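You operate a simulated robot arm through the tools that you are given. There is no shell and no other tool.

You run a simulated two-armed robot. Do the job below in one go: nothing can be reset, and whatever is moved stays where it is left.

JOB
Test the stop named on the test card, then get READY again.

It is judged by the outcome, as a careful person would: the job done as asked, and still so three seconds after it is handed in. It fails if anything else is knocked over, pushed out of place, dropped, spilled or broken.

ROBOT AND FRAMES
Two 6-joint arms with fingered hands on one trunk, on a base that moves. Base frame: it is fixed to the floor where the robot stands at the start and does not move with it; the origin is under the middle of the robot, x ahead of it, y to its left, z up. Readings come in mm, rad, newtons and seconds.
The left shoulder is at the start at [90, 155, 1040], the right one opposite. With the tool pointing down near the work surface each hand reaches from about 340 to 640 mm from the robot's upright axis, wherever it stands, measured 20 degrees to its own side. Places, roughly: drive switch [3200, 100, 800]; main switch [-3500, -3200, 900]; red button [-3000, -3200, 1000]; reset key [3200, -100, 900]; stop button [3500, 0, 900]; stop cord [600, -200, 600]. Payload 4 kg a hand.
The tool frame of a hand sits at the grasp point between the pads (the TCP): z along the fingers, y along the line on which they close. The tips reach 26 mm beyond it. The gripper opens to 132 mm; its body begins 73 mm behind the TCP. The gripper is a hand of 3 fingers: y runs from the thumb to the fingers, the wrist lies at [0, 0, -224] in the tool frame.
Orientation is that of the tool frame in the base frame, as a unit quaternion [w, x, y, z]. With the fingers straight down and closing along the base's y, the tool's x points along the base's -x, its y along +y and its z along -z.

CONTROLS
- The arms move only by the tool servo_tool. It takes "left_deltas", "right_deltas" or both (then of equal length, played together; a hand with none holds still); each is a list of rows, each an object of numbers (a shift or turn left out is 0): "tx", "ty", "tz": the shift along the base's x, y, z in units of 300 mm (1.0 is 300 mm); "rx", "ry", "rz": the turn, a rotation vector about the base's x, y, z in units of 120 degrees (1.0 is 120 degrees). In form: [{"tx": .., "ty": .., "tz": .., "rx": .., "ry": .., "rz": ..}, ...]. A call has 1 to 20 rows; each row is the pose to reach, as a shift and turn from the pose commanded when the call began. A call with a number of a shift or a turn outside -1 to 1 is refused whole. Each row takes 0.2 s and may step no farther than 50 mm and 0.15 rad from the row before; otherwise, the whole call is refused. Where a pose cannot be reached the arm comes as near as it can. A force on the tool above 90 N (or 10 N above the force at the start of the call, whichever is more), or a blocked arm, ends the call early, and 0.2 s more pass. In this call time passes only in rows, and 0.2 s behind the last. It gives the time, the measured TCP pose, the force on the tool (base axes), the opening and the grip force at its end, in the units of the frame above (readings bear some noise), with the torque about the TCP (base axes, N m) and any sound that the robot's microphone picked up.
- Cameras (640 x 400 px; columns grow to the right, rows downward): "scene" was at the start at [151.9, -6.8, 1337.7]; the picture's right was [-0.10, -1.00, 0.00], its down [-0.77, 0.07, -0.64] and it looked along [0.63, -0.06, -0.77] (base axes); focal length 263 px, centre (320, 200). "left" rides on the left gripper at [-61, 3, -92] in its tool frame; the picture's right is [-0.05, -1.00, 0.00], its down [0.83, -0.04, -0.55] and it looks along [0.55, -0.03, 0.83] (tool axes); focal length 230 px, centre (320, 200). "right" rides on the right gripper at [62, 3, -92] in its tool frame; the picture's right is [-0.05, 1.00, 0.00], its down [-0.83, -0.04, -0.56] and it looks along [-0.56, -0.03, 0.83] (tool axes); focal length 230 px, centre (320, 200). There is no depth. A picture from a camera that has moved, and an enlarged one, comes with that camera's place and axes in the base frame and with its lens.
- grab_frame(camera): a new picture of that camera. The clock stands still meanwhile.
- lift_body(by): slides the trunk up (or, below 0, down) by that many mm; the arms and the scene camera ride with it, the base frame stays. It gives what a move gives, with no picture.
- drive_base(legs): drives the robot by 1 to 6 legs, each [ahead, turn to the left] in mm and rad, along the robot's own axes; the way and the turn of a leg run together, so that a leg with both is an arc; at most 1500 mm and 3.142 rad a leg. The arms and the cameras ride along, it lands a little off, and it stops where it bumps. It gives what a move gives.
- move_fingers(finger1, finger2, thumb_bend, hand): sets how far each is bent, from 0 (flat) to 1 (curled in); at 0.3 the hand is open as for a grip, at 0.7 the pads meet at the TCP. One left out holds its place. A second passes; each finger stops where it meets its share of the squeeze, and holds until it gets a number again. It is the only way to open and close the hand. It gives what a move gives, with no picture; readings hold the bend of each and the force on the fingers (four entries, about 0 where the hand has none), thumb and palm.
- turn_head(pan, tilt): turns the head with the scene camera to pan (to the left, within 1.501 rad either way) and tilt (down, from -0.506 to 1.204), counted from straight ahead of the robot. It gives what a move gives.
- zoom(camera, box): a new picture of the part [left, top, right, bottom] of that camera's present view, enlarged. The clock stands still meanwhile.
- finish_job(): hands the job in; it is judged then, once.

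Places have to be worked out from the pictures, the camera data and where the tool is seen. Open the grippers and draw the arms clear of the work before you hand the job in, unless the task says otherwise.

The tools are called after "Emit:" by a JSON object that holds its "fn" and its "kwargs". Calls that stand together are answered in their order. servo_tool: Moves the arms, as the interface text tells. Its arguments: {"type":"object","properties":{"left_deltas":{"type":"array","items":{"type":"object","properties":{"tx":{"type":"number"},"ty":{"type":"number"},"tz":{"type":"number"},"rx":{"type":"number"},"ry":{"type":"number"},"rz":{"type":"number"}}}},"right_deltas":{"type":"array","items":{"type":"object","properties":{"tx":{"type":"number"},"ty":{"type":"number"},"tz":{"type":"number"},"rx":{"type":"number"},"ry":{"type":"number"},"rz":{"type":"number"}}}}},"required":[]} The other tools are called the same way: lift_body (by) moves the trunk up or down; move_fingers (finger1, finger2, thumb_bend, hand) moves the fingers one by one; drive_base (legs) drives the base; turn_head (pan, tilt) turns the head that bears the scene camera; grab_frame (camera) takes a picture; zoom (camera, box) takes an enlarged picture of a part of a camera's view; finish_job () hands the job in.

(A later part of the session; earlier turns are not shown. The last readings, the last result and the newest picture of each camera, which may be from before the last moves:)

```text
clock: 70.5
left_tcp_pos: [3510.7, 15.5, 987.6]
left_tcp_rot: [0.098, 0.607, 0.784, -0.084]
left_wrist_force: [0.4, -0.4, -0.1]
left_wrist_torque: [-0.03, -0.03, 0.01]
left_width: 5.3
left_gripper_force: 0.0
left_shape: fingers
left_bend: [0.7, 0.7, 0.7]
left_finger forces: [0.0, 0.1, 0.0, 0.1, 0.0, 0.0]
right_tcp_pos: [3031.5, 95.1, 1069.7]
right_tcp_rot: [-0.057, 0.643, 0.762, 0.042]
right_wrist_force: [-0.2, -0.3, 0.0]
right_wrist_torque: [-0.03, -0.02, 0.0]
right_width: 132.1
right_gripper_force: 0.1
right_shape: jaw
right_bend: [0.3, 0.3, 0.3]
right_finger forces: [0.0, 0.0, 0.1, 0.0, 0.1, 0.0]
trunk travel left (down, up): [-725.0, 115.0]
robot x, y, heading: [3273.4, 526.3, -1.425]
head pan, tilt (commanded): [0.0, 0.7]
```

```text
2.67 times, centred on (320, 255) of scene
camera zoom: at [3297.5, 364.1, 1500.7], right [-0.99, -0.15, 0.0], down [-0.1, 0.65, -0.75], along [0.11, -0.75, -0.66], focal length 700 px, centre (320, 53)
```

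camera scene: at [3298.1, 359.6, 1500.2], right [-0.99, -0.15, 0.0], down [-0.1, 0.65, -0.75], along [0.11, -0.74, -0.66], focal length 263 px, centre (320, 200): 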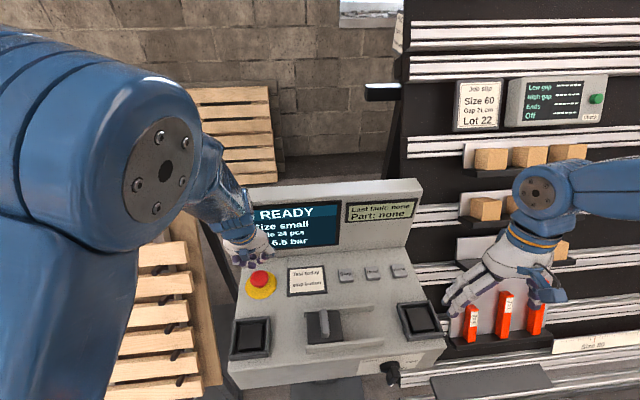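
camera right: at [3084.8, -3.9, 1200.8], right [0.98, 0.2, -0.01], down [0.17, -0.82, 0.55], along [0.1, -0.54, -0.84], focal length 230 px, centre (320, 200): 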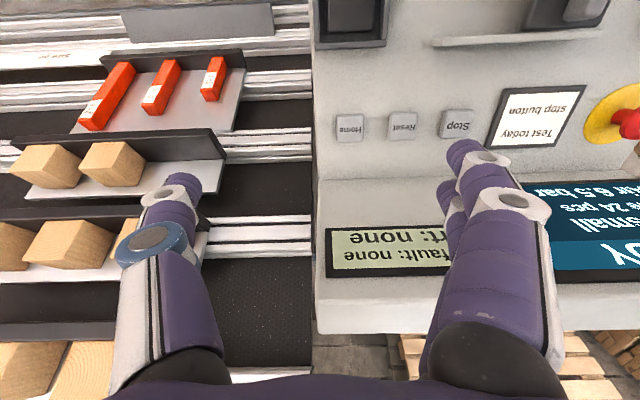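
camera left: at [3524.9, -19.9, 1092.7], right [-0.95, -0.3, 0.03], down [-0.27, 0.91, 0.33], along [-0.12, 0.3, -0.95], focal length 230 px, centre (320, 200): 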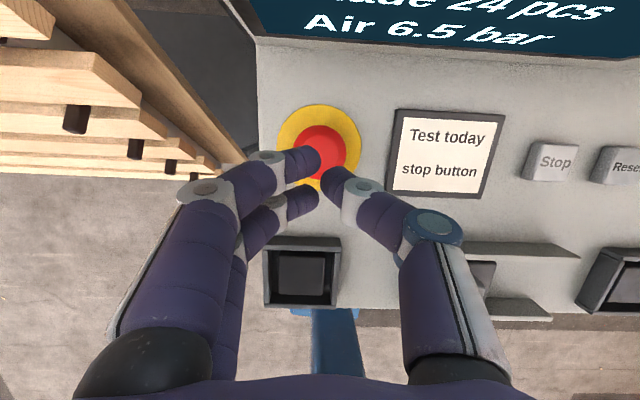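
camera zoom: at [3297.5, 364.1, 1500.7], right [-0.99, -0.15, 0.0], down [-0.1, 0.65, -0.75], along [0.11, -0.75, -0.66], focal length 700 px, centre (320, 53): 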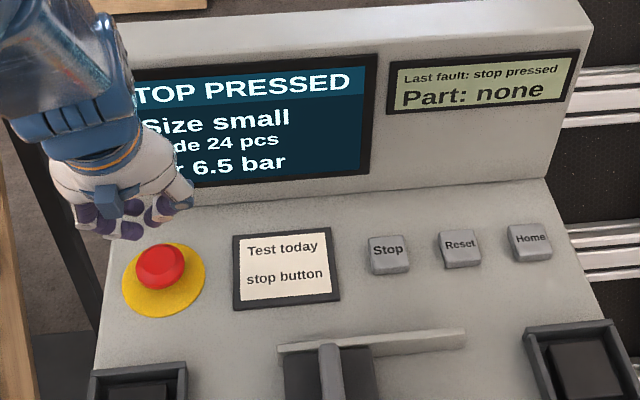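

The screen still says STOP PRESSED and the head sits lower, so it has latched. I zoom on the head for turn arrows.

Emit:
{"fn": "zoom", "kwargs": {"camera": "scene", "box": [235, 260, 285, 300]}}

Emit:
{"fn": "zoom", "kwargs": {"camera": "left", "box": [260, 90, 380, 200]}}

```text
10.00 times, centred on (260, 280) of scene
camera zoom: at [3297.5, 364.1, 1500.7], right [-0.99, -0.15, 0.0], down [-0.1, 0.65, -0.75], along [0.11, -0.75, -0.66], focal length 2627 px, centre (920, -600)
```

zoom: 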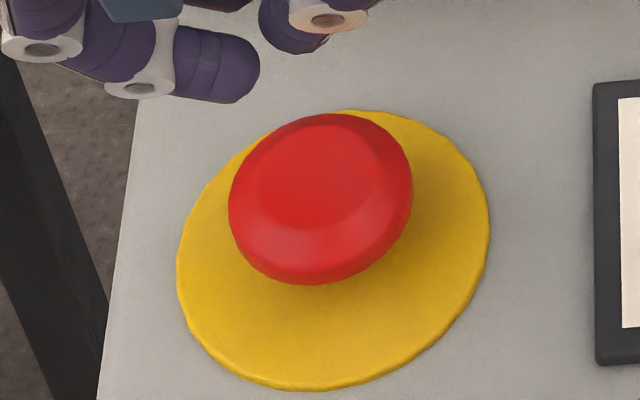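

```text
3.64 times, centred on (320, 145) of left
camera zoom: at [3524.9, -19.9, 1092.7], right [-0.95, -0.3, 0.03], down [-0.27, 0.91, 0.33], along [-0.12, 0.3, -0.95], focal length 837 px, centre (320, 400)
```

zoom: 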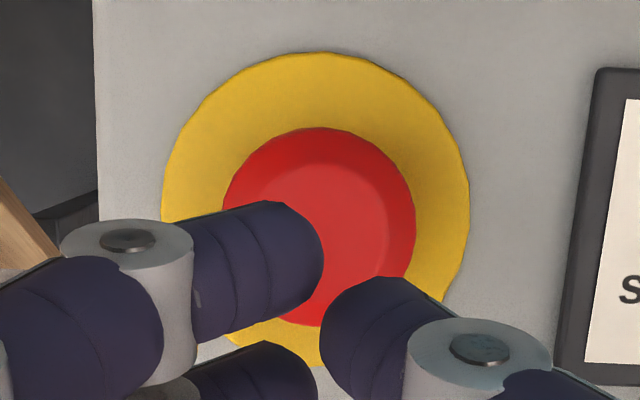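

No arrows on it; it's a latching mushroom. I open the left hand partly (≈100 mm), centre it over the head and come lower to grip it for pulling/turning it out.

Emit:
{"fn": "move_fingers", "kwargs": {"hand": "left", "finger1": 0.42, "finger2": 0.42, "thumb_bend": 0.42}}

Emit:
{"fn": "servo_tool", "kwargs": {"left_deltas": [{"tx": 0.002, "ty": -0.02, "tz": -0.1}, {"tx": 0.003, "ty": -0.04, "tz": -0.19}]}}

Emit:
{"fn": "grab_frame", "kwargs": {"camera": "left"}}

Emit:
{"fn": "zoom", "kwargs": {"camera": "scene", "box": [200, 200, 340, 300]}}

```text
clock: 71.5
left_tcp_pos: [3511.0, 13.8, 985.7]
left_tcp_rot: [0.097, 0.607, 0.784, -0.085]
left_wrist_force: [-0.3, -0.1, 0.0]
left_wrist_torque: [0.01, 0.02, 0.02]
left_width: 94.6
left_gripper_force: 0.1
left_shape: fingers
left_bend: [0.42, 0.42, 0.42]
left_finger forces: [0.1, 0.0, 0.0, 0.0, 0.1, 0.0]
right_tcp_pos: [3032.6, 93.9, 1068.9]
right_tcp_rot: [-0.056, 0.644, 0.762, 0.042]
right_wrist_force: [-0.9, 0.1, 0.7]
right_wrist_torque: [-0.01, 0.01, 0.0]
right_width: 132.1
right_gripper_force: 0.0
right_shape: jaw
right_bend: [0.3, 0.3, 0.3]
right_finger forces: [0.1, 0.1, 0.0, 0.0, 0.1, 0.1]
trunk travel left (down, up): [-725.0, 115.0]
robot x, y, heading: [3273.2, 525.7, -1.425]
head pan, tilt (commanded): [0.0, 0.7]
```

```text
clock: 72.1
left_tcp_pos: [3512.7, 0.9, 930.3]
left_tcp_rot: [0.097, 0.607, 0.784, -0.083]
left_wrist_force: [0.6, -1.0, 0.6]
left_wrist_torque: [0.02, -0.01, 0.01]
left_width: 94.1
left_gripper_force: 0.1
left_shape: fingers
left_bend: [0.42, 0.42, 0.42]
left_finger forces: [0.0, 0.0, 0.1, 0.0, 0.0, 0.0]
right_tcp_pos: [3033.4, 93.4, 1069.2]
right_tcp_rot: [-0.058, 0.643, 0.762, 0.043]
right_wrist_force: [0.0, -0.2, -0.1]
right_wrist_torque: [0.0, 0.0, 0.0]
right_width: 132.3
right_gripper_force: 0.0
right_shape: jaw
right_bend: [0.3, 0.3, 0.3]
right_finger forces: [0.0, 0.1, 0.0, 0.0, 0.0, 0.0]
trunk travel left (down, up): [-725.0, 115.0]
robot x, y, heading: [3276.4, 524.9, -1.423]
head pan, tilt (commanded): [0.0, 0.7]
```

```text
taken
camera left: at [3527.5, -34.5, 1035.8], right [-0.95, -0.3, 0.03], down [-0.27, 0.91, 0.33], along [-0.12, 0.3, -0.94], focal length 230 px, centre (320, 200)
```

left: 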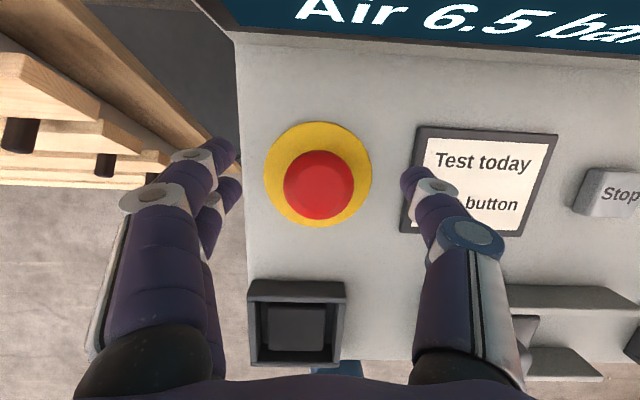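

```text
4.00 times, centred on (270, 250) of scene
camera zoom: at [3298.6, 361.7, 1500.5], right [-0.99, -0.15, 0.0], down [-0.1, 0.65, -0.75], along [0.11, -0.74, -0.66], focal length 1051 px, centre (520, 0)
```

zoom: 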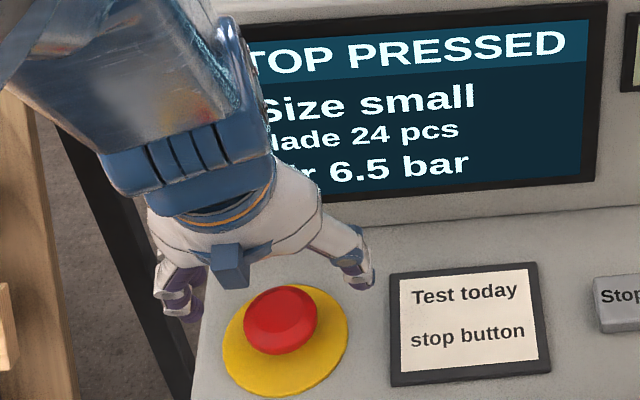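

The head is well centred between the fingers and the thumb. I lower 28 mm and look again before closing.

Emit:
{"fn": "servo_tool", "kwargs": {"left_deltas": [{"tx": -0.003, "tz": -0.05}, {"tx": -0.003, "tz": -0.093}]}}

Emit:
{"fn": "grab_frame", "kwargs": {"camera": "left"}}

Emit:
{"fn": "zoom", "kwargs": {"camera": "scene", "box": [220, 230, 320, 300]}}

```text
clock: 72.7
left_tcp_pos: [3512.9, -0.3, 900.4]
left_tcp_rot: [0.097, 0.607, 0.784, -0.084]
left_wrist_force: [-0.6, 0.0, 0.0]
left_wrist_torque: [-0.02, 0.01, 0.0]
left_width: 94.1
left_gripper_force: 0.1
left_shape: fingers
left_bend: [0.42, 0.42, 0.42]
left_finger forces: [0.1, 0.0, 0.0, 0.1, 0.0, 0.1]
right_tcp_pos: [3032.4, 93.8, 1069.6]
right_tcp_rot: [-0.058, 0.644, 0.762, 0.043]
right_wrist_force: [-0.2, -0.2, 0.5]
right_wrist_torque: [0.0, -0.02, 0.01]
right_width: 132.2
right_gripper_force: 0.2
right_shape: jaw
right_bend: [0.3, 0.3, 0.3]
right_finger forces: [0.0, 0.0, 0.0, 0.1, 0.0, 0.0]
trunk travel left (down, up): [-725.0, 115.0]
robot x, y, heading: [3273.3, 524.3, -1.424]
head pan, tilt (commanded): [0.0, 0.7]
```

```text
taken
camera left: at [3526.1, -35.8, 1007.8], right [-0.95, -0.3, 0.03], down [-0.27, 0.91, 0.33], along [-0.12, 0.3, -0.94], focal length 230 px, centre (320, 200)
```

left: 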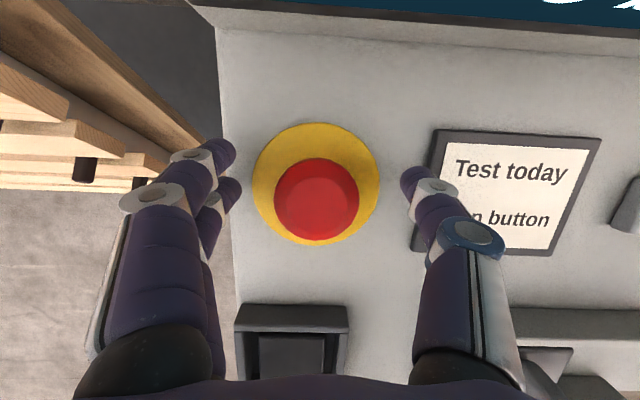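

```text
5.71 times, centred on (270, 265) of scene
camera zoom: at [3298.3, 362.1, 1500.6], right [-0.99, -0.15, 0.0], down [-0.1, 0.65, -0.75], along [0.11, -0.74, -0.66], focal length 1501 px, centre (606, -171)
```

zoom: 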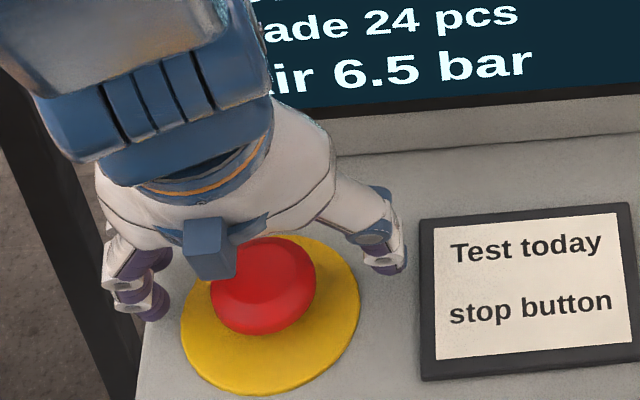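

The fingertips are about 12 mm beyond the head's centre (away from the robot). I shift back 12 mm and down 10 mm, then close the fingers gently on the head.

Emit:
{"fn": "servo_tool", "kwargs": {"left_deltas": [{"ty": 0.02, "tz": -0.01}, {"ty": 0.04, "tz": -0.033}]}}

Emit:
{"fn": "grab_frame", "kwargs": {"camera": "left"}}

Emit:
{"fn": "zoom", "kwargs": {"camera": "scene", "box": [220, 230, 320, 300]}}

```text
clock: 73.0
left_tcp_pos: [3514.9, 14.3, 913.8]
left_tcp_rot: [0.105, 0.606, 0.784, -0.087]
left_wrist_force: [-1.1, 0.1, -0.1]
left_wrist_torque: [-0.04, -0.05, 0.0]
left_width: 94.5
left_gripper_force: 0.0
left_shape: fingers
left_bend: [0.42, 0.42, 0.42]
left_finger forces: [0.0, 0.0, 0.0, 0.1, 0.1, 0.1]
right_tcp_pos: [3030.2, 122.9, 1053.6]
right_tcp_rot: [-0.08, 0.641, 0.76, 0.064]
right_wrist_force: [-0.2, 0.6, 0.0]
right_wrist_torque: [0.02, -0.02, 0.01]
right_width: 132.5
right_gripper_force: 0.0
right_shape: jaw
right_bend: [0.3, 0.3, 0.3]
right_finger forces: [0.0, 0.0, 0.1, 0.0, 0.0, 0.1]
trunk travel left (down, up): [-725.0, 115.0]
robot x, y, heading: [3273.3, 522.2, -1.426]
head pan, tilt (commanded): [0.0, 0.7]
stopped in row 1 (left hand): the arm was blocked; the commanded pose is now the measured one
```

```text
taken
camera left: at [3526.6, -19.0, 1019.8], right [-0.95, -0.3, 0.02], down [-0.28, 0.91, 0.31], along [-0.11, 0.29, -0.95], focal length 230 px, centre (320, 200)
```

left: 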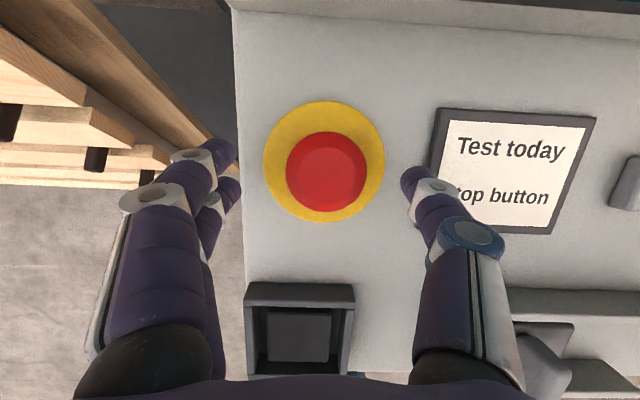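

```text
5.71 times, centred on (270, 265) of scene
camera zoom: at [3296.5, 364.5, 1500.9], right [-0.99, -0.15, 0.0], down [-0.1, 0.65, -0.75], along [0.11, -0.75, -0.66], focal length 1501 px, centre (606, -171)
```

zoom: 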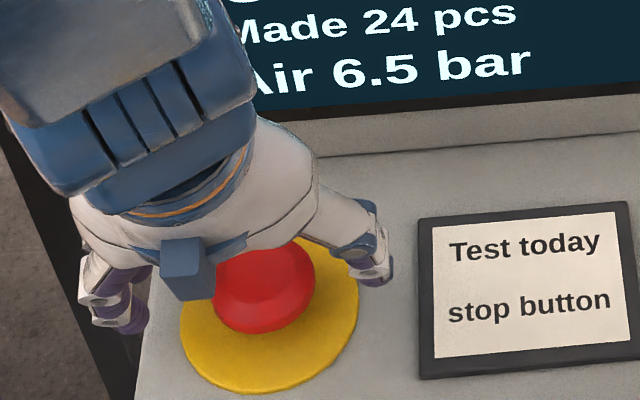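

The left arm was reported blocked again without any force on the hand; its elbow is folded up right beside the head, so it likely runs into a limit there. Raising the trunk 100 mm will stretch that arm out more, so I do that (both hands rise straight up).

Emit:
{"fn": "lift_body", "kwargs": {"by": 100}}

Emit:
{"fn": "grab_frame", "kwargs": {"camera": "scene"}}

Emit:
{"fn": "grab_frame", "kwargs": {"camera": "right"}}

```text
clock: 73.4
left_tcp_pos: [3515.8, 24.6, 927.8]
left_tcp_rot: [0.112, 0.603, 0.784, -0.094]
left_wrist_force: [0.1, -0.1, -0.5]
left_wrist_torque: [0.02, -0.02, 0.0]
left_width: 94.6
left_gripper_force: 0.0
left_shape: fingers
left_bend: [0.42, 0.42, 0.42]
left_finger forces: [0.0, 0.0, 0.0, 0.1, 0.0, 0.0]
right_tcp_pos: [3029.2, 151.6, 1041.8]
right_tcp_rot: [-0.104, 0.637, 0.759, 0.083]
right_wrist_force: [-0.5, 0.6, 0.2]
right_wrist_torque: [0.0, -0.02, 0.01]
right_width: 132.2
right_gripper_force: 0.1
right_shape: jaw
right_bend: [0.3, 0.3, 0.3]
right_finger forces: [0.0, 0.0, 0.1, 0.1, 0.0, 0.1]
trunk travel left (down, up): [-728.0, 112.0]
robot x, y, heading: [3273.0, 523.7, -1.427]
head pan, tilt (commanded): [0.0, 0.7]
stopped: the arm was blocked; the commanded pose is now the measured one
```

```text
taken
camera scene: at [3298.0, 363.5, 1503.6], right [-0.99, -0.15, 0.0], down [-0.1, 0.65, -0.75], along [0.11, -0.74, -0.66], focal length 263 px, centre (320, 200)
```

scene: 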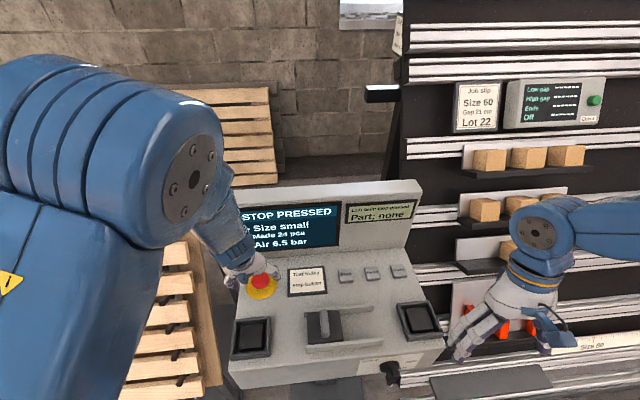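

```text
taken
camera right: at [3027.3, 185.4, 1146.8], right [0.99, 0.13, -0.02], down [0.13, -0.94, 0.32], along [0.02, -0.32, -0.95], focal length 230 px, centre (320, 200)
```

right: 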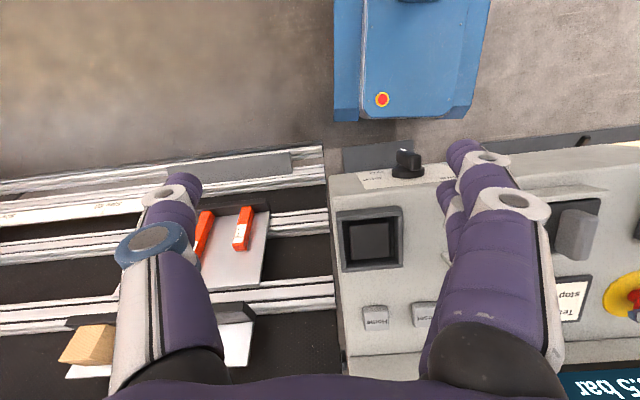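

The lift stopped after 3 mm, and the right hand is drifting and tilting because its held command is out of reach. I bring the right hand forward into a comfortable pose (about 470 mm ahead, upright) to settle it.

Emit:
{"fn": "servo_tool", "kwargs": {"right_deltas": [{"tx": 0.016, "ty": -0.113, "tz": 0.0, "rx": -0.031, "ry": -0.0045}, {"tx": 0.033, "ty": -0.226, "tz": 0.0, "rx": -0.062, "ry": -0.009}, {"tx": 0.049, "ty": -0.339, "tz": 0.0, "rx": -0.093, "ry": -0.0135}, {"tx": 0.065, "ty": -0.452, "tz": 0.0, "rx": -0.1237, "ry": -0.018}]}}

Emit:
{"fn": "grab_frame", "kwargs": {"camera": "scene"}}

```text
clock: 73.7
left_tcp_pos: [3518.4, 33.6, 938.4]
left_tcp_rot: [0.113, 0.598, 0.787, -0.102]
left_wrist_force: [-0.3, 0.9, 0.7]
left_wrist_torque: [-0.02, -0.01, 0.02]
left_width: 94.7
left_gripper_force: 0.0
left_shape: fingers
left_bend: [0.42, 0.42, 0.42]
left_finger forces: [0.0, 0.0, 0.0, 0.0, 0.1, 0.0]
right_tcp_pos: [3031.4, 158.4, 1036.0]
right_tcp_rot: [-0.103, 0.635, 0.761, 0.081]
right_wrist_force: [-1.0, 0.7, 1.0]
right_wrist_torque: [-0.01, 0.01, -0.01]
right_width: 131.9
right_gripper_force: 0.0
right_shape: jaw
right_bend: [0.3, 0.3, 0.3]
right_finger forces: [0.1, 0.1, 0.0, 0.0, 0.0, 0.1]
trunk travel left (down, up): [-728.0, 112.0]
robot x, y, heading: [3275.3, 524.7, -1.421]
head pan, tilt (commanded): [0.0, 0.7]
stopped in row 1 (left hand): the arm was blocked; the commanded pose is now the measured one
```

```text
taken
camera scene: at [3298.9, 363.3, 1503.4], right [-0.99, -0.15, 0.0], down [-0.1, 0.65, -0.75], along [0.11, -0.74, -0.66], focal length 263 px, centre (320, 200)
```

scene: 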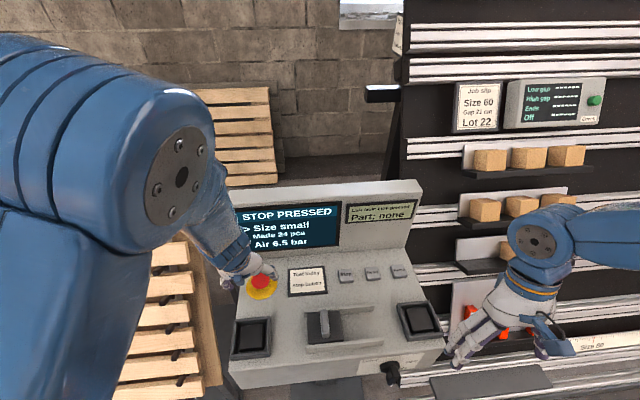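

The left arm keeps drifting back and up on its own, so this fold is a poor configuration; at the start it was comfortable about 590 mm ahead. I back the base 60 mm (tips are above the head and trays) so that I can work with the arms more stretched.

Emit:
{"fn": "drive_base", "kwargs": {"legs": [[-60, 0]]}}

Emit:
{"fn": "grab_frame", "kwargs": {"camera": "scene"}}

Emit:
{"fn": "grab_frame", "kwargs": {"camera": "left"}}

```text
clock: 74.7
left_tcp_pos: [3504.6, 103.9, 937.0]
left_tcp_rot: [0.117, 0.602, 0.783, -0.101]
left_wrist_force: [-0.3, 0.0, -0.2]
left_wrist_torque: [-0.03, 0.03, 0.02]
left_width: 94.6
left_gripper_force: 0.0
left_shape: fingers
left_bend: [0.42, 0.42, 0.42]
left_finger forces: [0.0, 0.0, 0.1, 0.0, 0.0, 0.0]
right_tcp_pos: [3020.6, 209.8, 1058.3]
right_tcp_rot: [-0.069, 0.642, 0.762, 0.051]
right_wrist_force: [-0.3, 0.1, 0.6]
right_wrist_torque: [-0.02, -0.03, -0.02]
right_width: 132.1
right_gripper_force: 0.1
right_shape: jaw
right_bend: [0.3, 0.3, 0.3]
right_finger forces: [0.0, 0.1, 0.0, 0.1, 0.1, 0.0]
trunk travel left (down, up): [-728.0, 112.0]
robot x, y, heading: [3262.8, 586.1, -1.421]
head pan, tilt (commanded): [0.0, 0.7]
```

```text
taken
camera scene: at [3285.2, 457.4, 1506.8], right [-0.99, -0.15, 0.0], down [-0.09, 0.63, -0.77], along [0.11, -0.76, -0.64], focal length 263 px, centre (320, 200)
```

scene: 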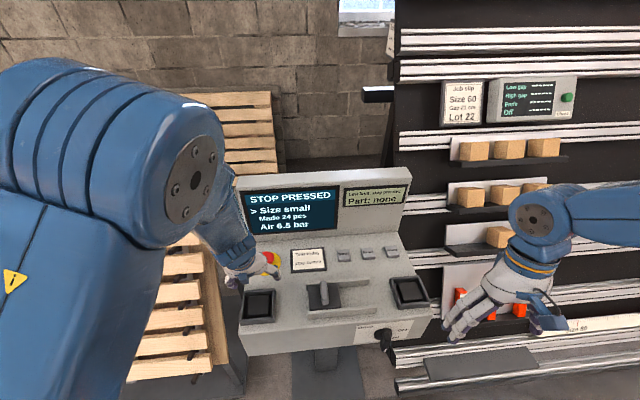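

```text
taken
camera left: at [3517.5, 73.4, 1044.6], right [-0.95, -0.3, 0.03], down [-0.28, 0.92, 0.27], along [-0.11, 0.25, -0.96], focal length 230 px, centre (320, 200)
```

left: 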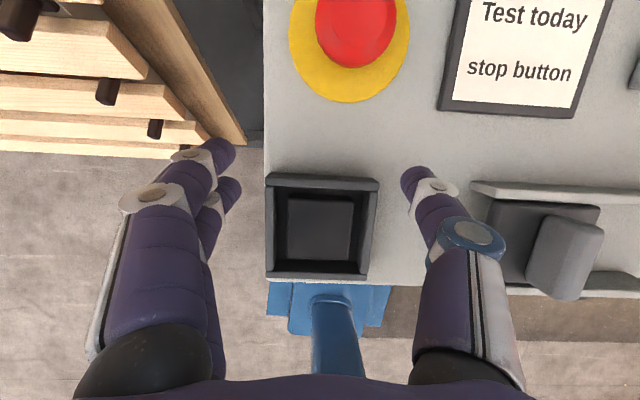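

The base backed up and the body was still swaying when read. I let a moment pass with both hands holding, to see whether everything settles.

Emit:
{"fn": "servo_tool", "kwargs": {"left_deltas": [{"tz": 0.02}, {"tz": 0.04}, {"tz": 0.06}]}}

Emit:
{"fn": "grab_frame", "kwargs": {"camera": "scene"}}

```text
clock: 75.5
left_tcp_pos: [3510.1, 92.2, 954.0]
left_tcp_rot: [0.114, 0.599, 0.786, -0.101]
left_wrist_force: [0.4, -1.0, 0.1]
left_wrist_torque: [0.0, -0.01, 0.04]
left_width: 94.8
left_gripper_force: 0.1
left_shape: fingers
left_bend: [0.42, 0.42, 0.42]
left_finger forces: [0.1, 0.0, 0.0, 0.0, 0.0, 0.1]
right_tcp_pos: [3022.8, 211.6, 1039.8]
right_tcp_rot: [-0.097, 0.637, 0.761, 0.074]
right_wrist_force: [0.2, 0.6, 0.3]
right_wrist_torque: [-0.02, -0.01, -0.03]
right_width: 131.8
right_gripper_force: 0.1
right_shape: jaw
right_bend: [0.3, 0.3, 0.3]
right_finger forces: [0.0, 0.0, 0.1, 0.0, 0.0, 0.0]
trunk travel left (down, up): [-728.0, 112.0]
robot x, y, heading: [3266.2, 582.6, -1.421]
head pan, tilt (commanded): [0.0, 0.7]
```

```text
taken
camera scene: at [3289.1, 424.9, 1503.6], right [-0.99, -0.15, 0.0], down [-0.1, 0.65, -0.75], along [0.11, -0.74, -0.66], focal length 263 px, centre (320, 200)
```

scene: 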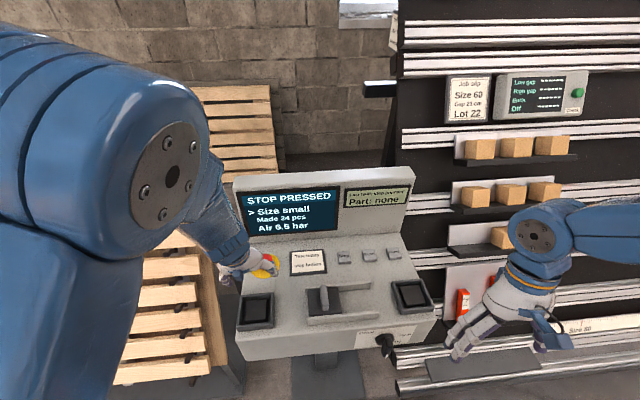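

It has settled now (camera back to its usual place). I bring the right hand forward and upright into its comfortable zone.

Emit:
{"fn": "servo_tool", "kwargs": {"right_deltas": [{"tx": 0.016, "ty": -0.113, "rx": -0.031, "ry": -0.0045}, {"tx": 0.033, "ty": -0.226, "rx": -0.062, "ry": -0.009}, {"tx": 0.049, "ty": -0.339, "rx": -0.093, "ry": -0.0135}, {"tx": 0.065, "ty": -0.452, "rx": -0.1237, "ry": -0.018}]}}

Emit:
{"fn": "grab_frame", "kwargs": {"camera": "right"}}

```text
clock: 76.5
left_tcp_pos: [3509.2, 93.5, 956.9]
left_tcp_rot: [0.116, 0.599, 0.786, -0.102]
left_wrist_force: [0.2, 0.4, 0.3]
left_wrist_torque: [-0.01, 0.01, 0.0]
left_width: 95.0
left_gripper_force: 0.1
left_shape: fingers
left_bend: [0.42, 0.42, 0.42]
left_finger forces: [0.0, 0.0, 0.0, 0.0, 0.1, 0.0]
right_tcp_pos: [3041.7, 65.1, 1056.3]
right_tcp_rot: [0.028, 0.642, 0.765, -0.035]
right_wrist_force: [-1.4, -0.1, 0.7]
right_wrist_torque: [0.01, -0.02, 0.01]
right_width: 132.0
right_gripper_force: 0.0
right_shape: jaw
right_bend: [0.3, 0.3, 0.3]
right_finger forces: [0.0, 0.0, 0.0, 0.1, 0.0, 0.0]
trunk travel left (down, up): [-728.0, 112.0]
robot x, y, heading: [3265.1, 589.8, -1.424]
head pan, tilt (commanded): [0.0, 0.7]
```

```text
taken
camera right: at [3035.0, 133.6, 1141.1], right [0.99, 0.12, -0.01], down [0.1, -0.77, 0.63], along [0.07, -0.62, -0.78], focal length 230 px, centre (320, 200)
```

right: 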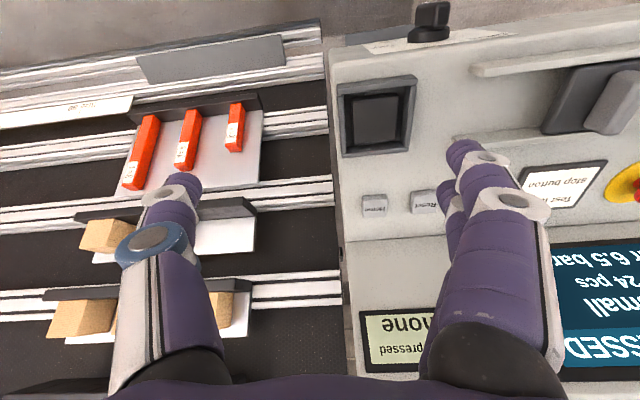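

The right hand obeyed and is steady, and so is the left. Now I bring the left hand forward over the stop button again (612 mm ahead), easing the lean to 10°.

Emit:
{"fn": "servo_tool", "kwargs": {"left_deltas": [{"tx": 0.002, "ty": -0.093, "tz": 0.0, "rx": 0.02, "ry": 0.003}, {"tx": 0.004, "ty": -0.186, "tz": -0.02, "rx": 0.04, "ry": 0.006}, {"tx": 0.006, "ty": -0.278, "tz": -0.06, "rx": 0.0618, "ry": 0.0093}]}}

Emit:
{"fn": "grab_frame", "kwargs": {"camera": "left"}}

Emit:
{"fn": "zoom", "kwargs": {"camera": "scene", "box": [200, 180, 440, 330]}}

```text
clock: 77.3
left_tcp_pos: [3508.0, 14.9, 933.1]
left_tcp_rot: [0.071, 0.606, 0.79, -0.052]
left_wrist_force: [0.4, -0.8, 0.4]
left_wrist_torque: [0.0, -0.01, 0.0]
left_width: 94.6
left_gripper_force: 0.2
left_shape: fingers
left_bend: [0.42, 0.42, 0.42]
left_finger forces: [0.1, 0.0, 0.0, 0.0, 0.0, 0.0]
right_tcp_pos: [3040.0, 63.4, 1054.2]
right_tcp_rot: [0.027, 0.643, 0.765, -0.034]
right_wrist_force: [0.9, -0.2, -0.2]
right_wrist_torque: [0.01, 0.03, 0.01]
right_width: 131.9
right_gripper_force: 0.0
right_shape: jaw
right_bend: [0.3, 0.3, 0.3]
right_finger forces: [0.1, 0.0, 0.0, 0.0, 0.1, 0.0]
trunk travel left (down, up): [-728.0, 112.0]
robot x, y, heading: [3266.9, 586.7, -1.427]
head pan, tilt (commanded): [0.0, 0.7]
```

```text
taken
camera left: at [3522.4, -29.1, 1035.7], right [-0.95, -0.31, 0.01], down [-0.28, 0.87, 0.4], along [-0.13, 0.38, -0.92], focal length 230 px, centre (320, 200)
```

left: 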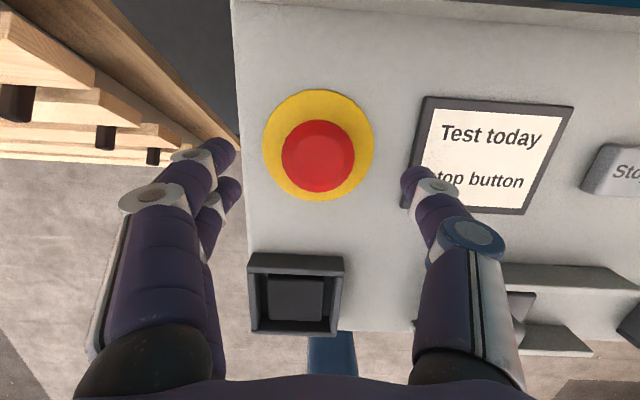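

```text
2.67 times, centred on (320, 255) of scene
camera zoom: at [3289.3, 422.8, 1503.3], right [-0.99, -0.15, 0.0], down [-0.1, 0.65, -0.75], along [0.11, -0.74, -0.66], focal length 700 px, centre (320, 53)
```

zoom: 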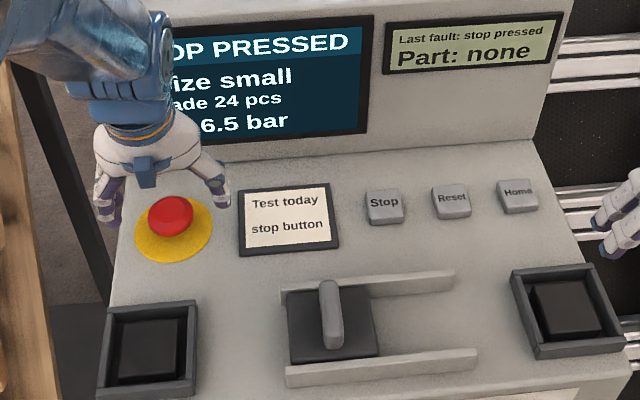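

The head centre measures at [3512, 4] from this view, so only a few mm of correction are needed. I lower the open hand around the head to TCP z ≈ 890.

Emit:
{"fn": "servo_tool", "kwargs": {"left_deltas": [{"tx": 0.009, "ty": -0.02, "tz": -0.06}, {"tx": 0.009, "ty": -0.02, "tz": -0.11}, {"tx": 0.009, "ty": -0.02, "tz": -0.143}]}}

Emit:
{"fn": "grab_frame", "kwargs": {"camera": "left"}}

Emit:
{"fn": "zoom", "kwargs": {"camera": "scene", "box": [220, 220, 320, 290]}}

```text
clock: 78.1
left_tcp_pos: [3510.1, 8.1, 892.1]
left_tcp_rot: [0.072, 0.608, 0.789, -0.056]
left_wrist_force: [-1.0, -2.9, 9.8]
left_wrist_torque: [0.17, -0.51, -0.12]
left_width: 94.5
left_gripper_force: 5.0
left_shape: fingers
left_bend: [0.42, 0.42, 0.42]
left_finger forces: [0.0, 9.8, 0.0, 0.1, 0.0, 0.0]
right_tcp_pos: [3039.1, 66.9, 1055.3]
right_tcp_rot: [0.029, 0.643, 0.765, -0.034]
right_wrist_force: [-0.3, 0.2, 0.2]
right_wrist_torque: [0.01, -0.05, -0.02]
right_width: 131.8
right_gripper_force: 0.0
right_shape: jaw
right_bend: [0.3, 0.3, 0.3]
right_finger forces: [0.1, 0.0, 0.1, 0.0, 0.1, 0.1]
trunk travel left (down, up): [-728.0, 112.0]
robot x, y, heading: [3268.5, 583.1, -1.42]
head pan, tilt (commanded): [0.0, 0.7]
```

```text
taken
camera left: at [3523.8, -34.4, 996.0], right [-0.95, -0.31, 0.01], down [-0.28, 0.88, 0.39], along [-0.13, 0.37, -0.92], focal length 230 px, centre (320, 200)
```

left: 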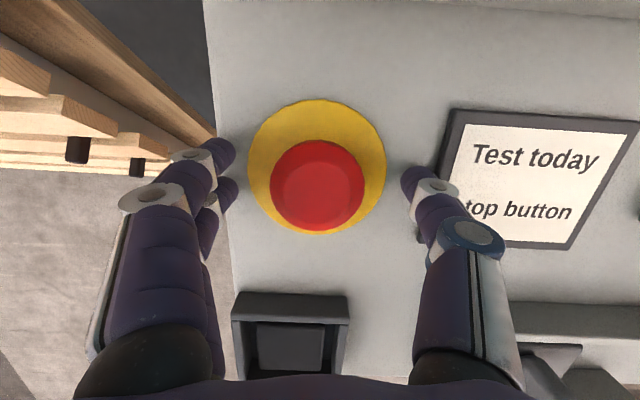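

```text
5.71 times, centred on (270, 255) of scene
camera zoom: at [3287.2, 426.7, 1504.0], right [-0.99, -0.15, 0.0], down [-0.09, 0.65, -0.75], along [0.11, -0.75, -0.66], focal length 1501 px, centre (606, -114)
```

zoom: 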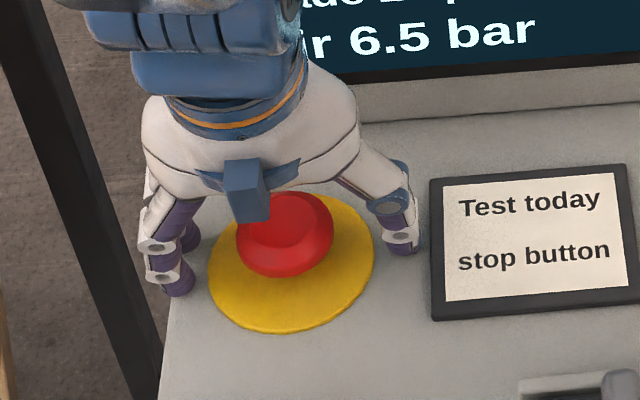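

Finger 2's tip is touching the console top (10 N), while the head is nicely centred. I raise 6 mm and then close the fingers on the head.

Emit:
{"fn": "servo_tool", "kwargs": {"left_deltas": [{"tz": 0.02}]}}

Emit:
{"fn": "move_fingers", "kwargs": {"hand": "left", "finger1": 0.7, "finger2": 0.7, "thumb_bend": 0.7}}

Emit:
{"fn": "grab_frame", "kwargs": {"camera": "left"}}

Emit:
{"fn": "zoom", "kwargs": {"camera": "scene", "box": [220, 220, 320, 290]}}

```text
clock: 78.5
left_tcp_pos: [3510.5, 10.1, 897.0]
left_tcp_rot: [0.07, 0.607, 0.789, -0.054]
left_wrist_force: [-1.0, -0.5, -0.4]
left_wrist_torque: [0.0, 0.0, -0.05]
left_width: 94.8
left_gripper_force: 0.1
left_shape: fingers
left_bend: [0.42, 0.42, 0.42]
left_finger forces: [0.0, 0.0, 0.0, 0.1, 0.0, 0.0]
right_tcp_pos: [3042.1, 65.8, 1054.8]
right_tcp_rot: [0.027, 0.643, 0.765, -0.034]
right_wrist_force: [0.1, 0.2, -0.5]
right_wrist_torque: [0.0, -0.01, 0.0]
right_width: 131.9
right_gripper_force: 0.2
right_shape: jaw
right_bend: [0.3, 0.3, 0.3]
right_finger forces: [0.0, 0.0, 0.1, 0.0, 0.1, 0.0]
trunk travel left (down, up): [-728.0, 112.0]
robot x, y, heading: [3268.1, 584.9, -1.428]
head pan, tilt (commanded): [0.0, 0.7]
```

```text
clock: 79.5
left_tcp_pos: [3509.0, 9.0, 896.7]
left_tcp_rot: [0.071, 0.607, 0.79, -0.053]
left_wrist_force: [-1.7, 3.4, -6.4]
left_wrist_torque: [0.05, 0.1, 0.0]
left_width: 40.8
left_gripper_force: 16.7
left_shape: fingers
left_bend: [0.6, 0.61, 0.63]
left_finger forces: [8.3, 8.4, 0.0, 0.0, 17.2, 0.1]
right_tcp_pos: [3041.8, 66.1, 1055.3]
right_tcp_rot: [0.027, 0.643, 0.765, -0.033]
right_wrist_force: [-0.4, -0.7, -0.1]
right_wrist_torque: [0.0, 0.0, 0.02]
right_width: 132.0
right_gripper_force: 0.1
right_shape: jaw
right_bend: [0.3, 0.3, 0.3]
right_finger forces: [0.1, 0.0, 0.0, 0.0, 0.0, 0.0]
trunk travel left (down, up): [-728.0, 112.0]
robot x, y, heading: [3267.2, 584.7, -1.425]
head pan, tilt (commanded): [0.0, 0.7]
```

```text
taken
camera left: at [3525.2, -34.8, 999.7], right [-0.95, -0.31, 0.01], down [-0.28, 0.87, 0.4], along [-0.13, 0.38, -0.92], focal length 230 px, centre (320, 200)
```

left: 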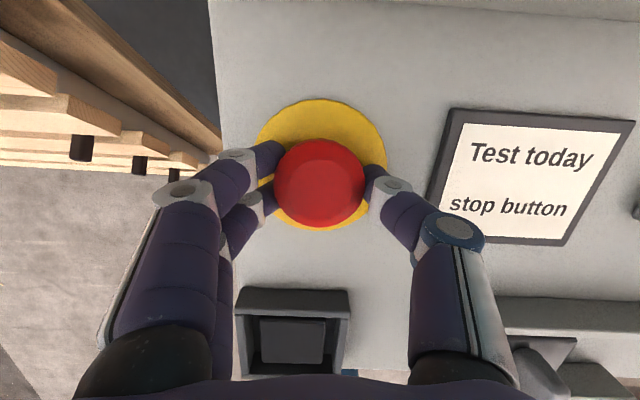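

```text
5.71 times, centred on (270, 255) of scene
camera zoom: at [3289.1, 424.2, 1503.4], right [-0.99, -0.15, 0.0], down [-0.1, 0.65, -0.75], along [0.11, -0.74, -0.66], focal length 1501 px, centre (606, -114)
```

zoom: 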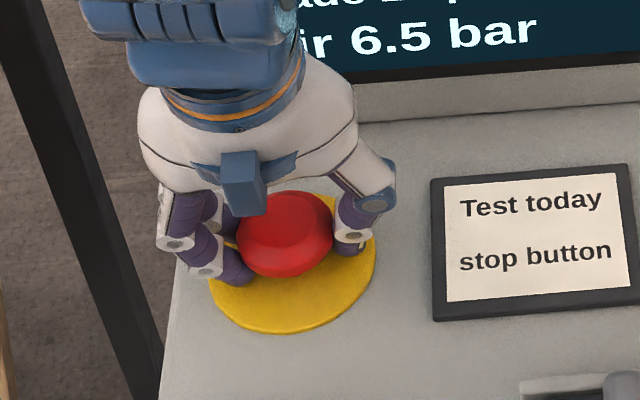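

The fingers and thumb hold the head from three sides, slightly under its rim (17 N squeeze). I pull straight up in small steps of 4 mm to see if it comes out.

Emit:
{"fn": "servo_tool", "kwargs": {"left_deltas": [{"tz": 0.013}, {"tz": 0.027}, {"tz": 0.04}]}}

Emit:
{"fn": "zoom", "kwargs": {"camera": "scene", "box": [200, 170, 440, 320]}}

```text
clock: 80.3
left_tcp_pos: [3509.8, 8.6, 906.0]
left_tcp_rot: [0.069, 0.608, 0.79, -0.051]
left_wrist_force: [-1.7, 2.4, -24.3]
left_wrist_torque: [0.03, 0.25, 0.05]
left_width: 41.3
left_gripper_force: 19.4
left_shape: fingers
left_bend: [0.59, 0.6, 0.63]
left_finger forces: [10.0, 11.4, 0.0, 0.0, 17.5, 0.0]
right_tcp_pos: [3041.4, 63.2, 1053.9]
right_tcp_rot: [0.027, 0.643, 0.765, -0.034]
right_wrist_force: [-1.0, 0.1, -0.1]
right_wrist_torque: [0.01, -0.01, 0.01]
right_width: 131.9
right_gripper_force: 0.1
right_shape: jaw
right_bend: [0.3, 0.3, 0.3]
right_finger forces: [0.0, 0.1, 0.1, 0.1, 0.0, 0.0]
trunk travel left (down, up): [-728.0, 112.0]
robot x, y, heading: [3266.3, 588.9, -1.425]
head pan, tilt (commanded): [0.0, 0.7]
heard: click
```

```text
2.67 times, centred on (320, 245) of scene
camera zoom: at [3290.0, 420.7, 1502.6], right [-0.99, -0.15, 0.0], down [-0.1, 0.65, -0.75], along [0.11, -0.74, -0.66], focal length 700 px, centre (320, 80)
```

zoom: 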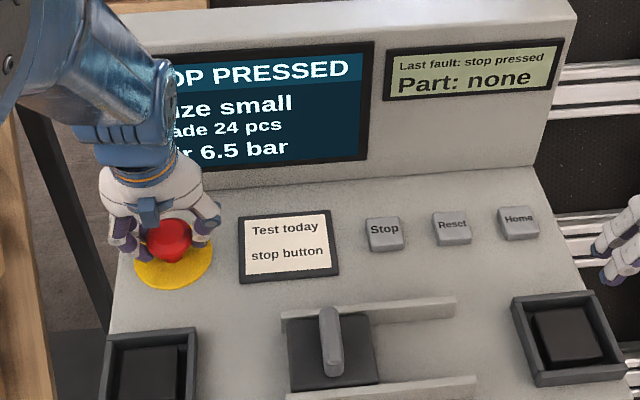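

A click: the button has pulled out (24 N then at its top stop). I open the fingers and lift the hand clear.

Emit:
{"fn": "move_fingers", "kwargs": {"hand": "left", "finger1": 0.42, "finger2": 0.42, "thumb_bend": 0.42}}

Emit:
{"fn": "servo_tool", "kwargs": {"left_deltas": [{"tz": 0.08}, {"tz": 0.2}, {"tz": 0.3}]}}

Emit:
{"fn": "zoom", "kwargs": {"camera": "scene", "box": [200, 170, 440, 320]}}

Emit:
{"fn": "grab_frame", "kwargs": {"camera": "right"}}

```text
clock: 81.3
left_tcp_pos: [3510.9, 8.7, 910.0]
left_tcp_rot: [0.072, 0.607, 0.79, -0.053]
left_wrist_force: [0.0, 0.6, 0.5]
left_wrist_torque: [-0.03, 0.03, -0.01]
left_width: 94.3
left_gripper_force: 0.1
left_shape: fingers
left_bend: [0.42, 0.42, 0.42]
left_finger forces: [0.0, 0.1, 0.1, 0.0, 0.0, 0.0]
right_tcp_pos: [3040.9, 65.0, 1054.7]
right_tcp_rot: [0.027, 0.643, 0.765, -0.034]
right_wrist_force: [-0.8, -0.4, 0.1]
right_wrist_torque: [-0.01, -0.02, -0.01]
right_width: 132.3
right_gripper_force: 0.1
right_shape: jaw
right_bend: [0.3, 0.3, 0.3]
right_finger forces: [0.0, 0.0, 0.0, 0.0, 0.0, 0.0]
trunk travel left (down, up): [-728.0, 112.0]
robot x, y, heading: [3266.2, 587.3, -1.425]
head pan, tilt (commanded): [0.0, 0.7]
```

```text
clock: 82.1
left_tcp_pos: [3508.1, 10.9, 1002.7]
left_tcp_rot: [0.07, 0.607, 0.789, -0.053]
left_wrist_force: [-0.4, -0.3, 0.9]
left_wrist_torque: [-0.03, 0.0, -0.02]
left_width: 94.3
left_gripper_force: 0.1
left_shape: fingers
left_bend: [0.42, 0.42, 0.42]
left_finger forces: [0.0, 0.0, 0.0, 0.0, 0.0, 0.0]
right_tcp_pos: [3040.7, 65.8, 1055.1]
right_tcp_rot: [0.027, 0.643, 0.765, -0.034]
right_wrist_force: [0.6, -0.4, -0.3]
right_wrist_torque: [0.0, 0.0, 0.01]
right_width: 132.0
right_gripper_force: 0.1
right_shape: jaw
right_bend: [0.3, 0.3, 0.3]
right_finger forces: [0.0, 0.0, 0.0, 0.1, 0.0, 0.1]
trunk travel left (down, up): [-728.0, 112.0]
robot x, y, heading: [3264.6, 585.2, -1.427]
head pan, tilt (commanded): [0.0, 0.7]
```

```text
2.67 times, centred on (320, 245) of scene
camera zoom: at [3288.8, 424.9, 1503.5], right [-0.99, -0.15, 0.0], down [-0.1, 0.65, -0.75], along [0.11, -0.74, -0.66], focal length 700 px, centre (320, 80)
```

zoom: 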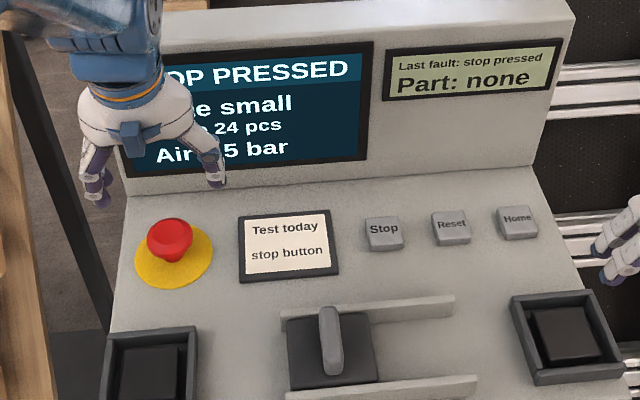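

```text
taken
camera right: at [3034.5, 133.5, 1140.8], right [0.99, 0.12, -0.01], down [0.1, -0.77, 0.63], along [0.07, -0.62, -0.78], focal length 230 px, centre (320, 200)
```

right: 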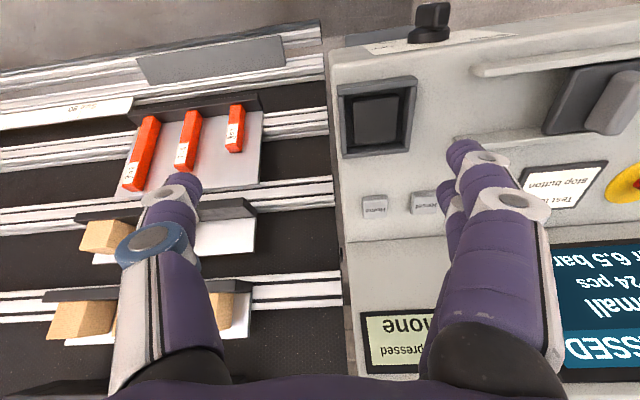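

The red button is out again; the screen still says STOP PRESSED, so the Reset key is next. I close the right hand into a beak, bring it to a hover over Reset, and draw the left hand back a little from the screen.

Emit:
{"fn": "move_fingers", "kwargs": {"hand": "right", "finger1": 0.7, "finger2": 0.7, "thumb_bend": 0.7}}

Emit:
{"fn": "servo_tool", "kwargs": {"left_deltas": [{"ty": 0.045}, {"ty": 0.09}, {"ty": 0.135}, {"ty": 0.18}, {"ty": 0.225}, {"ty": 0.267}], "right_deltas": [{"tx": 0.0946, "ty": -0.0716, "tz": -0.03, "rx": -0.0137, "ry": -0.002}, {"tx": 0.1892, "ty": -0.1431, "tz": -0.07, "rx": -0.0275, "ry": -0.004}, {"tx": 0.2838, "ty": -0.2147, "tz": -0.13, "rx": -0.0412, "ry": -0.006}, {"tx": 0.3785, "ty": -0.2862, "tz": -0.19, "rx": -0.055, "ry": -0.008}, {"tx": 0.4731, "ty": -0.3578, "tz": -0.255, "rx": -0.0687, "ry": -0.01}, {"tx": 0.5677, "ty": -0.4293, "tz": -0.3167, "rx": -0.0824, "ry": -0.0122}]}}

Emit:
{"fn": "grab_frame", "kwargs": {"camera": "right"}}

Emit:
{"fn": "zoom", "kwargs": {"camera": "scene", "box": [220, 170, 460, 320]}}

```text
clock: 83.1
left_tcp_pos: [3507.1, 10.4, 1000.6]
left_tcp_rot: [0.071, 0.607, 0.79, -0.055]
left_wrist_force: [-0.1, 0.4, 0.3]
left_wrist_torque: [-0.04, 0.02, 0.01]
left_width: 94.4
left_gripper_force: 0.0
left_shape: fingers
left_bend: [0.42, 0.42, 0.42]
left_finger forces: [0.1, 0.0, 0.0, 0.1, 0.0, 0.0]
right_tcp_pos: [3041.5, 65.1, 1055.7]
right_tcp_rot: [0.027, 0.643, 0.765, -0.034]
right_wrist_force: [0.5, -0.3, 1.3]
right_wrist_torque: [0.0, -0.03, 0.02]
right_width: 6.2
right_gripper_force: 0.1
right_shape: fingers
right_bend: [0.7, 0.7, 0.7]
right_finger forces: [0.0, 0.0, 0.1, 0.0, 0.0, 0.1]
trunk travel left (down, up): [-728.0, 112.0]
robot x, y, heading: [3263.6, 587.1, -1.421]
head pan, tilt (commanded): [0.0, 0.7]
```

```text
clock: 84.5
left_tcp_pos: [3509.4, 87.6, 997.8]
left_tcp_rot: [0.069, 0.607, 0.79, -0.054]
left_wrist_force: [0.0, 0.3, 0.2]
left_wrist_torque: [-0.01, -0.02, -0.05]
left_width: 94.1
left_gripper_force: 0.0
left_shape: fingers
left_bend: [0.42, 0.42, 0.42]
left_finger forces: [0.1, 0.1, 0.0, 0.0, 0.0, 0.0]
right_tcp_pos: [3212.0, -62.4, 958.2]
right_tcp_rot: [0.092, 0.64, 0.757, -0.093]
right_wrist_force: [-0.3, 0.2, -0.7]
right_wrist_torque: [0.03, 0.02, 0.01]
right_width: 5.9
right_gripper_force: 0.1
right_shape: fingers
right_bend: [0.7, 0.7, 0.7]
right_finger forces: [0.0, 0.0, 0.1, 0.0, 0.1, 0.0]
trunk travel left (down, up): [-728.0, 112.0]
robot x, y, heading: [3266.8, 584.8, -1.425]
head pan, tilt (commanded): [0.0, 0.7]
```

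```text
taken
camera right: at [3203.5, 19.2, 1031.0], right [0.99, 0.11, -0.01], down [0.08, -0.66, 0.75], along [0.08, -0.75, -0.66], focal length 230 px, centre (320, 200)
```

right: 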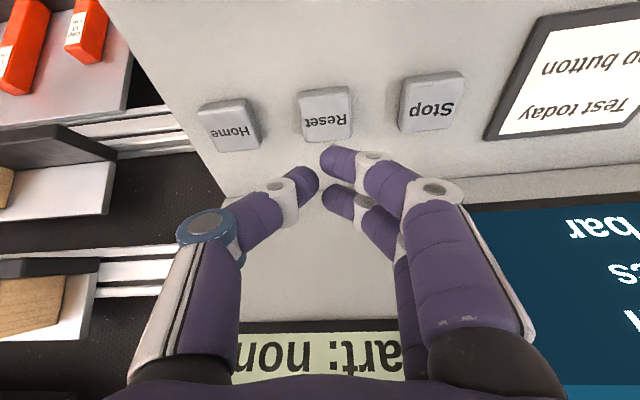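

```text
2.67 times, centred on (340, 245) of scene
camera zoom: at [3290.2, 423.4, 1503.3], right [-0.99, -0.15, 0.0], down [-0.1, 0.65, -0.75], along [0.11, -0.74, -0.66], focal length 700 px, centre (267, 80)
```

zoom: 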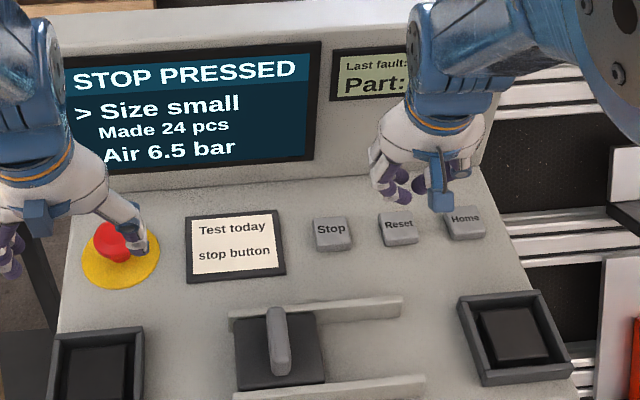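

Right hand hovers at [3212, -62, 958]; its tips point at the Reset key (measured [3214, -71, 866]). I lower to just above the key first.

Emit:
{"fn": "servo_tool", "kwargs": {"right_deltas": [{"tx": 0.005, "ty": -0.01, "tz": -0.08}, {"tx": 0.005, "ty": -0.017, "tz": -0.14}]}}

Emit:
{"fn": "grab_frame", "kwargs": {"camera": "right"}}

Emit:
{"fn": "zoom", "kwargs": {"camera": "scene", "box": [320, 200, 440, 280]}}

```text
clock: 85.1
left_tcp_pos: [3510.5, 88.1, 1000.6]
left_tcp_rot: [0.07, 0.607, 0.79, -0.053]
left_wrist_force: [0.0, 0.2, 0.1]
left_wrist_torque: [-0.02, -0.02, 0.02]
left_width: 94.1
left_gripper_force: 0.0
left_shape: fingers
left_bend: [0.42, 0.42, 0.42]
left_finger forces: [0.1, 0.1, 0.0, 0.0, 0.0, 0.0]
right_tcp_pos: [3211.7, -67.4, 918.0]
right_tcp_rot: [0.091, 0.639, 0.758, -0.092]
right_wrist_force: [0.8, 0.1, -0.1]
right_wrist_torque: [0.0, -0.02, -0.06]
right_width: 6.2
right_gripper_force: 0.1
right_shape: fingers
right_bend: [0.7, 0.7, 0.7]
right_finger forces: [0.1, 0.0, 0.1, 0.0, 0.0, 0.1]
trunk travel left (down, up): [-728.0, 112.0]
robot x, y, heading: [3265.6, 582.8, -1.425]
head pan, tilt (commanded): [0.0, 0.7]
```

```text
taken
camera right: at [3203.3, 14.1, 989.8], right [0.99, 0.11, -0.01], down [0.08, -0.66, 0.75], along [0.08, -0.75, -0.66], focal length 230 px, centre (320, 200)
```

right: 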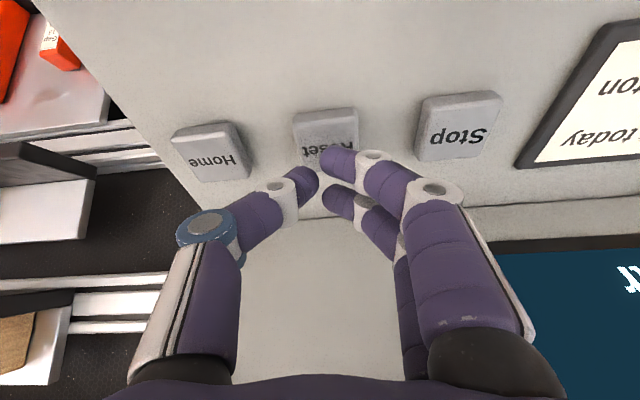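

```text
5.00 times, centred on (380, 240) of scene
camera zoom: at [3289.3, 423.3, 1503.3], right [-0.99, -0.15, 0.0], down [-0.1, 0.65, -0.75], along [0.11, -0.74, -0.66], focal length 1313 px, centre (20, 0)
```

zoom: 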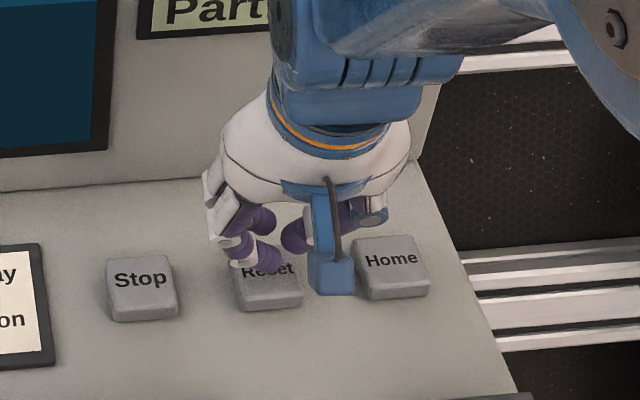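

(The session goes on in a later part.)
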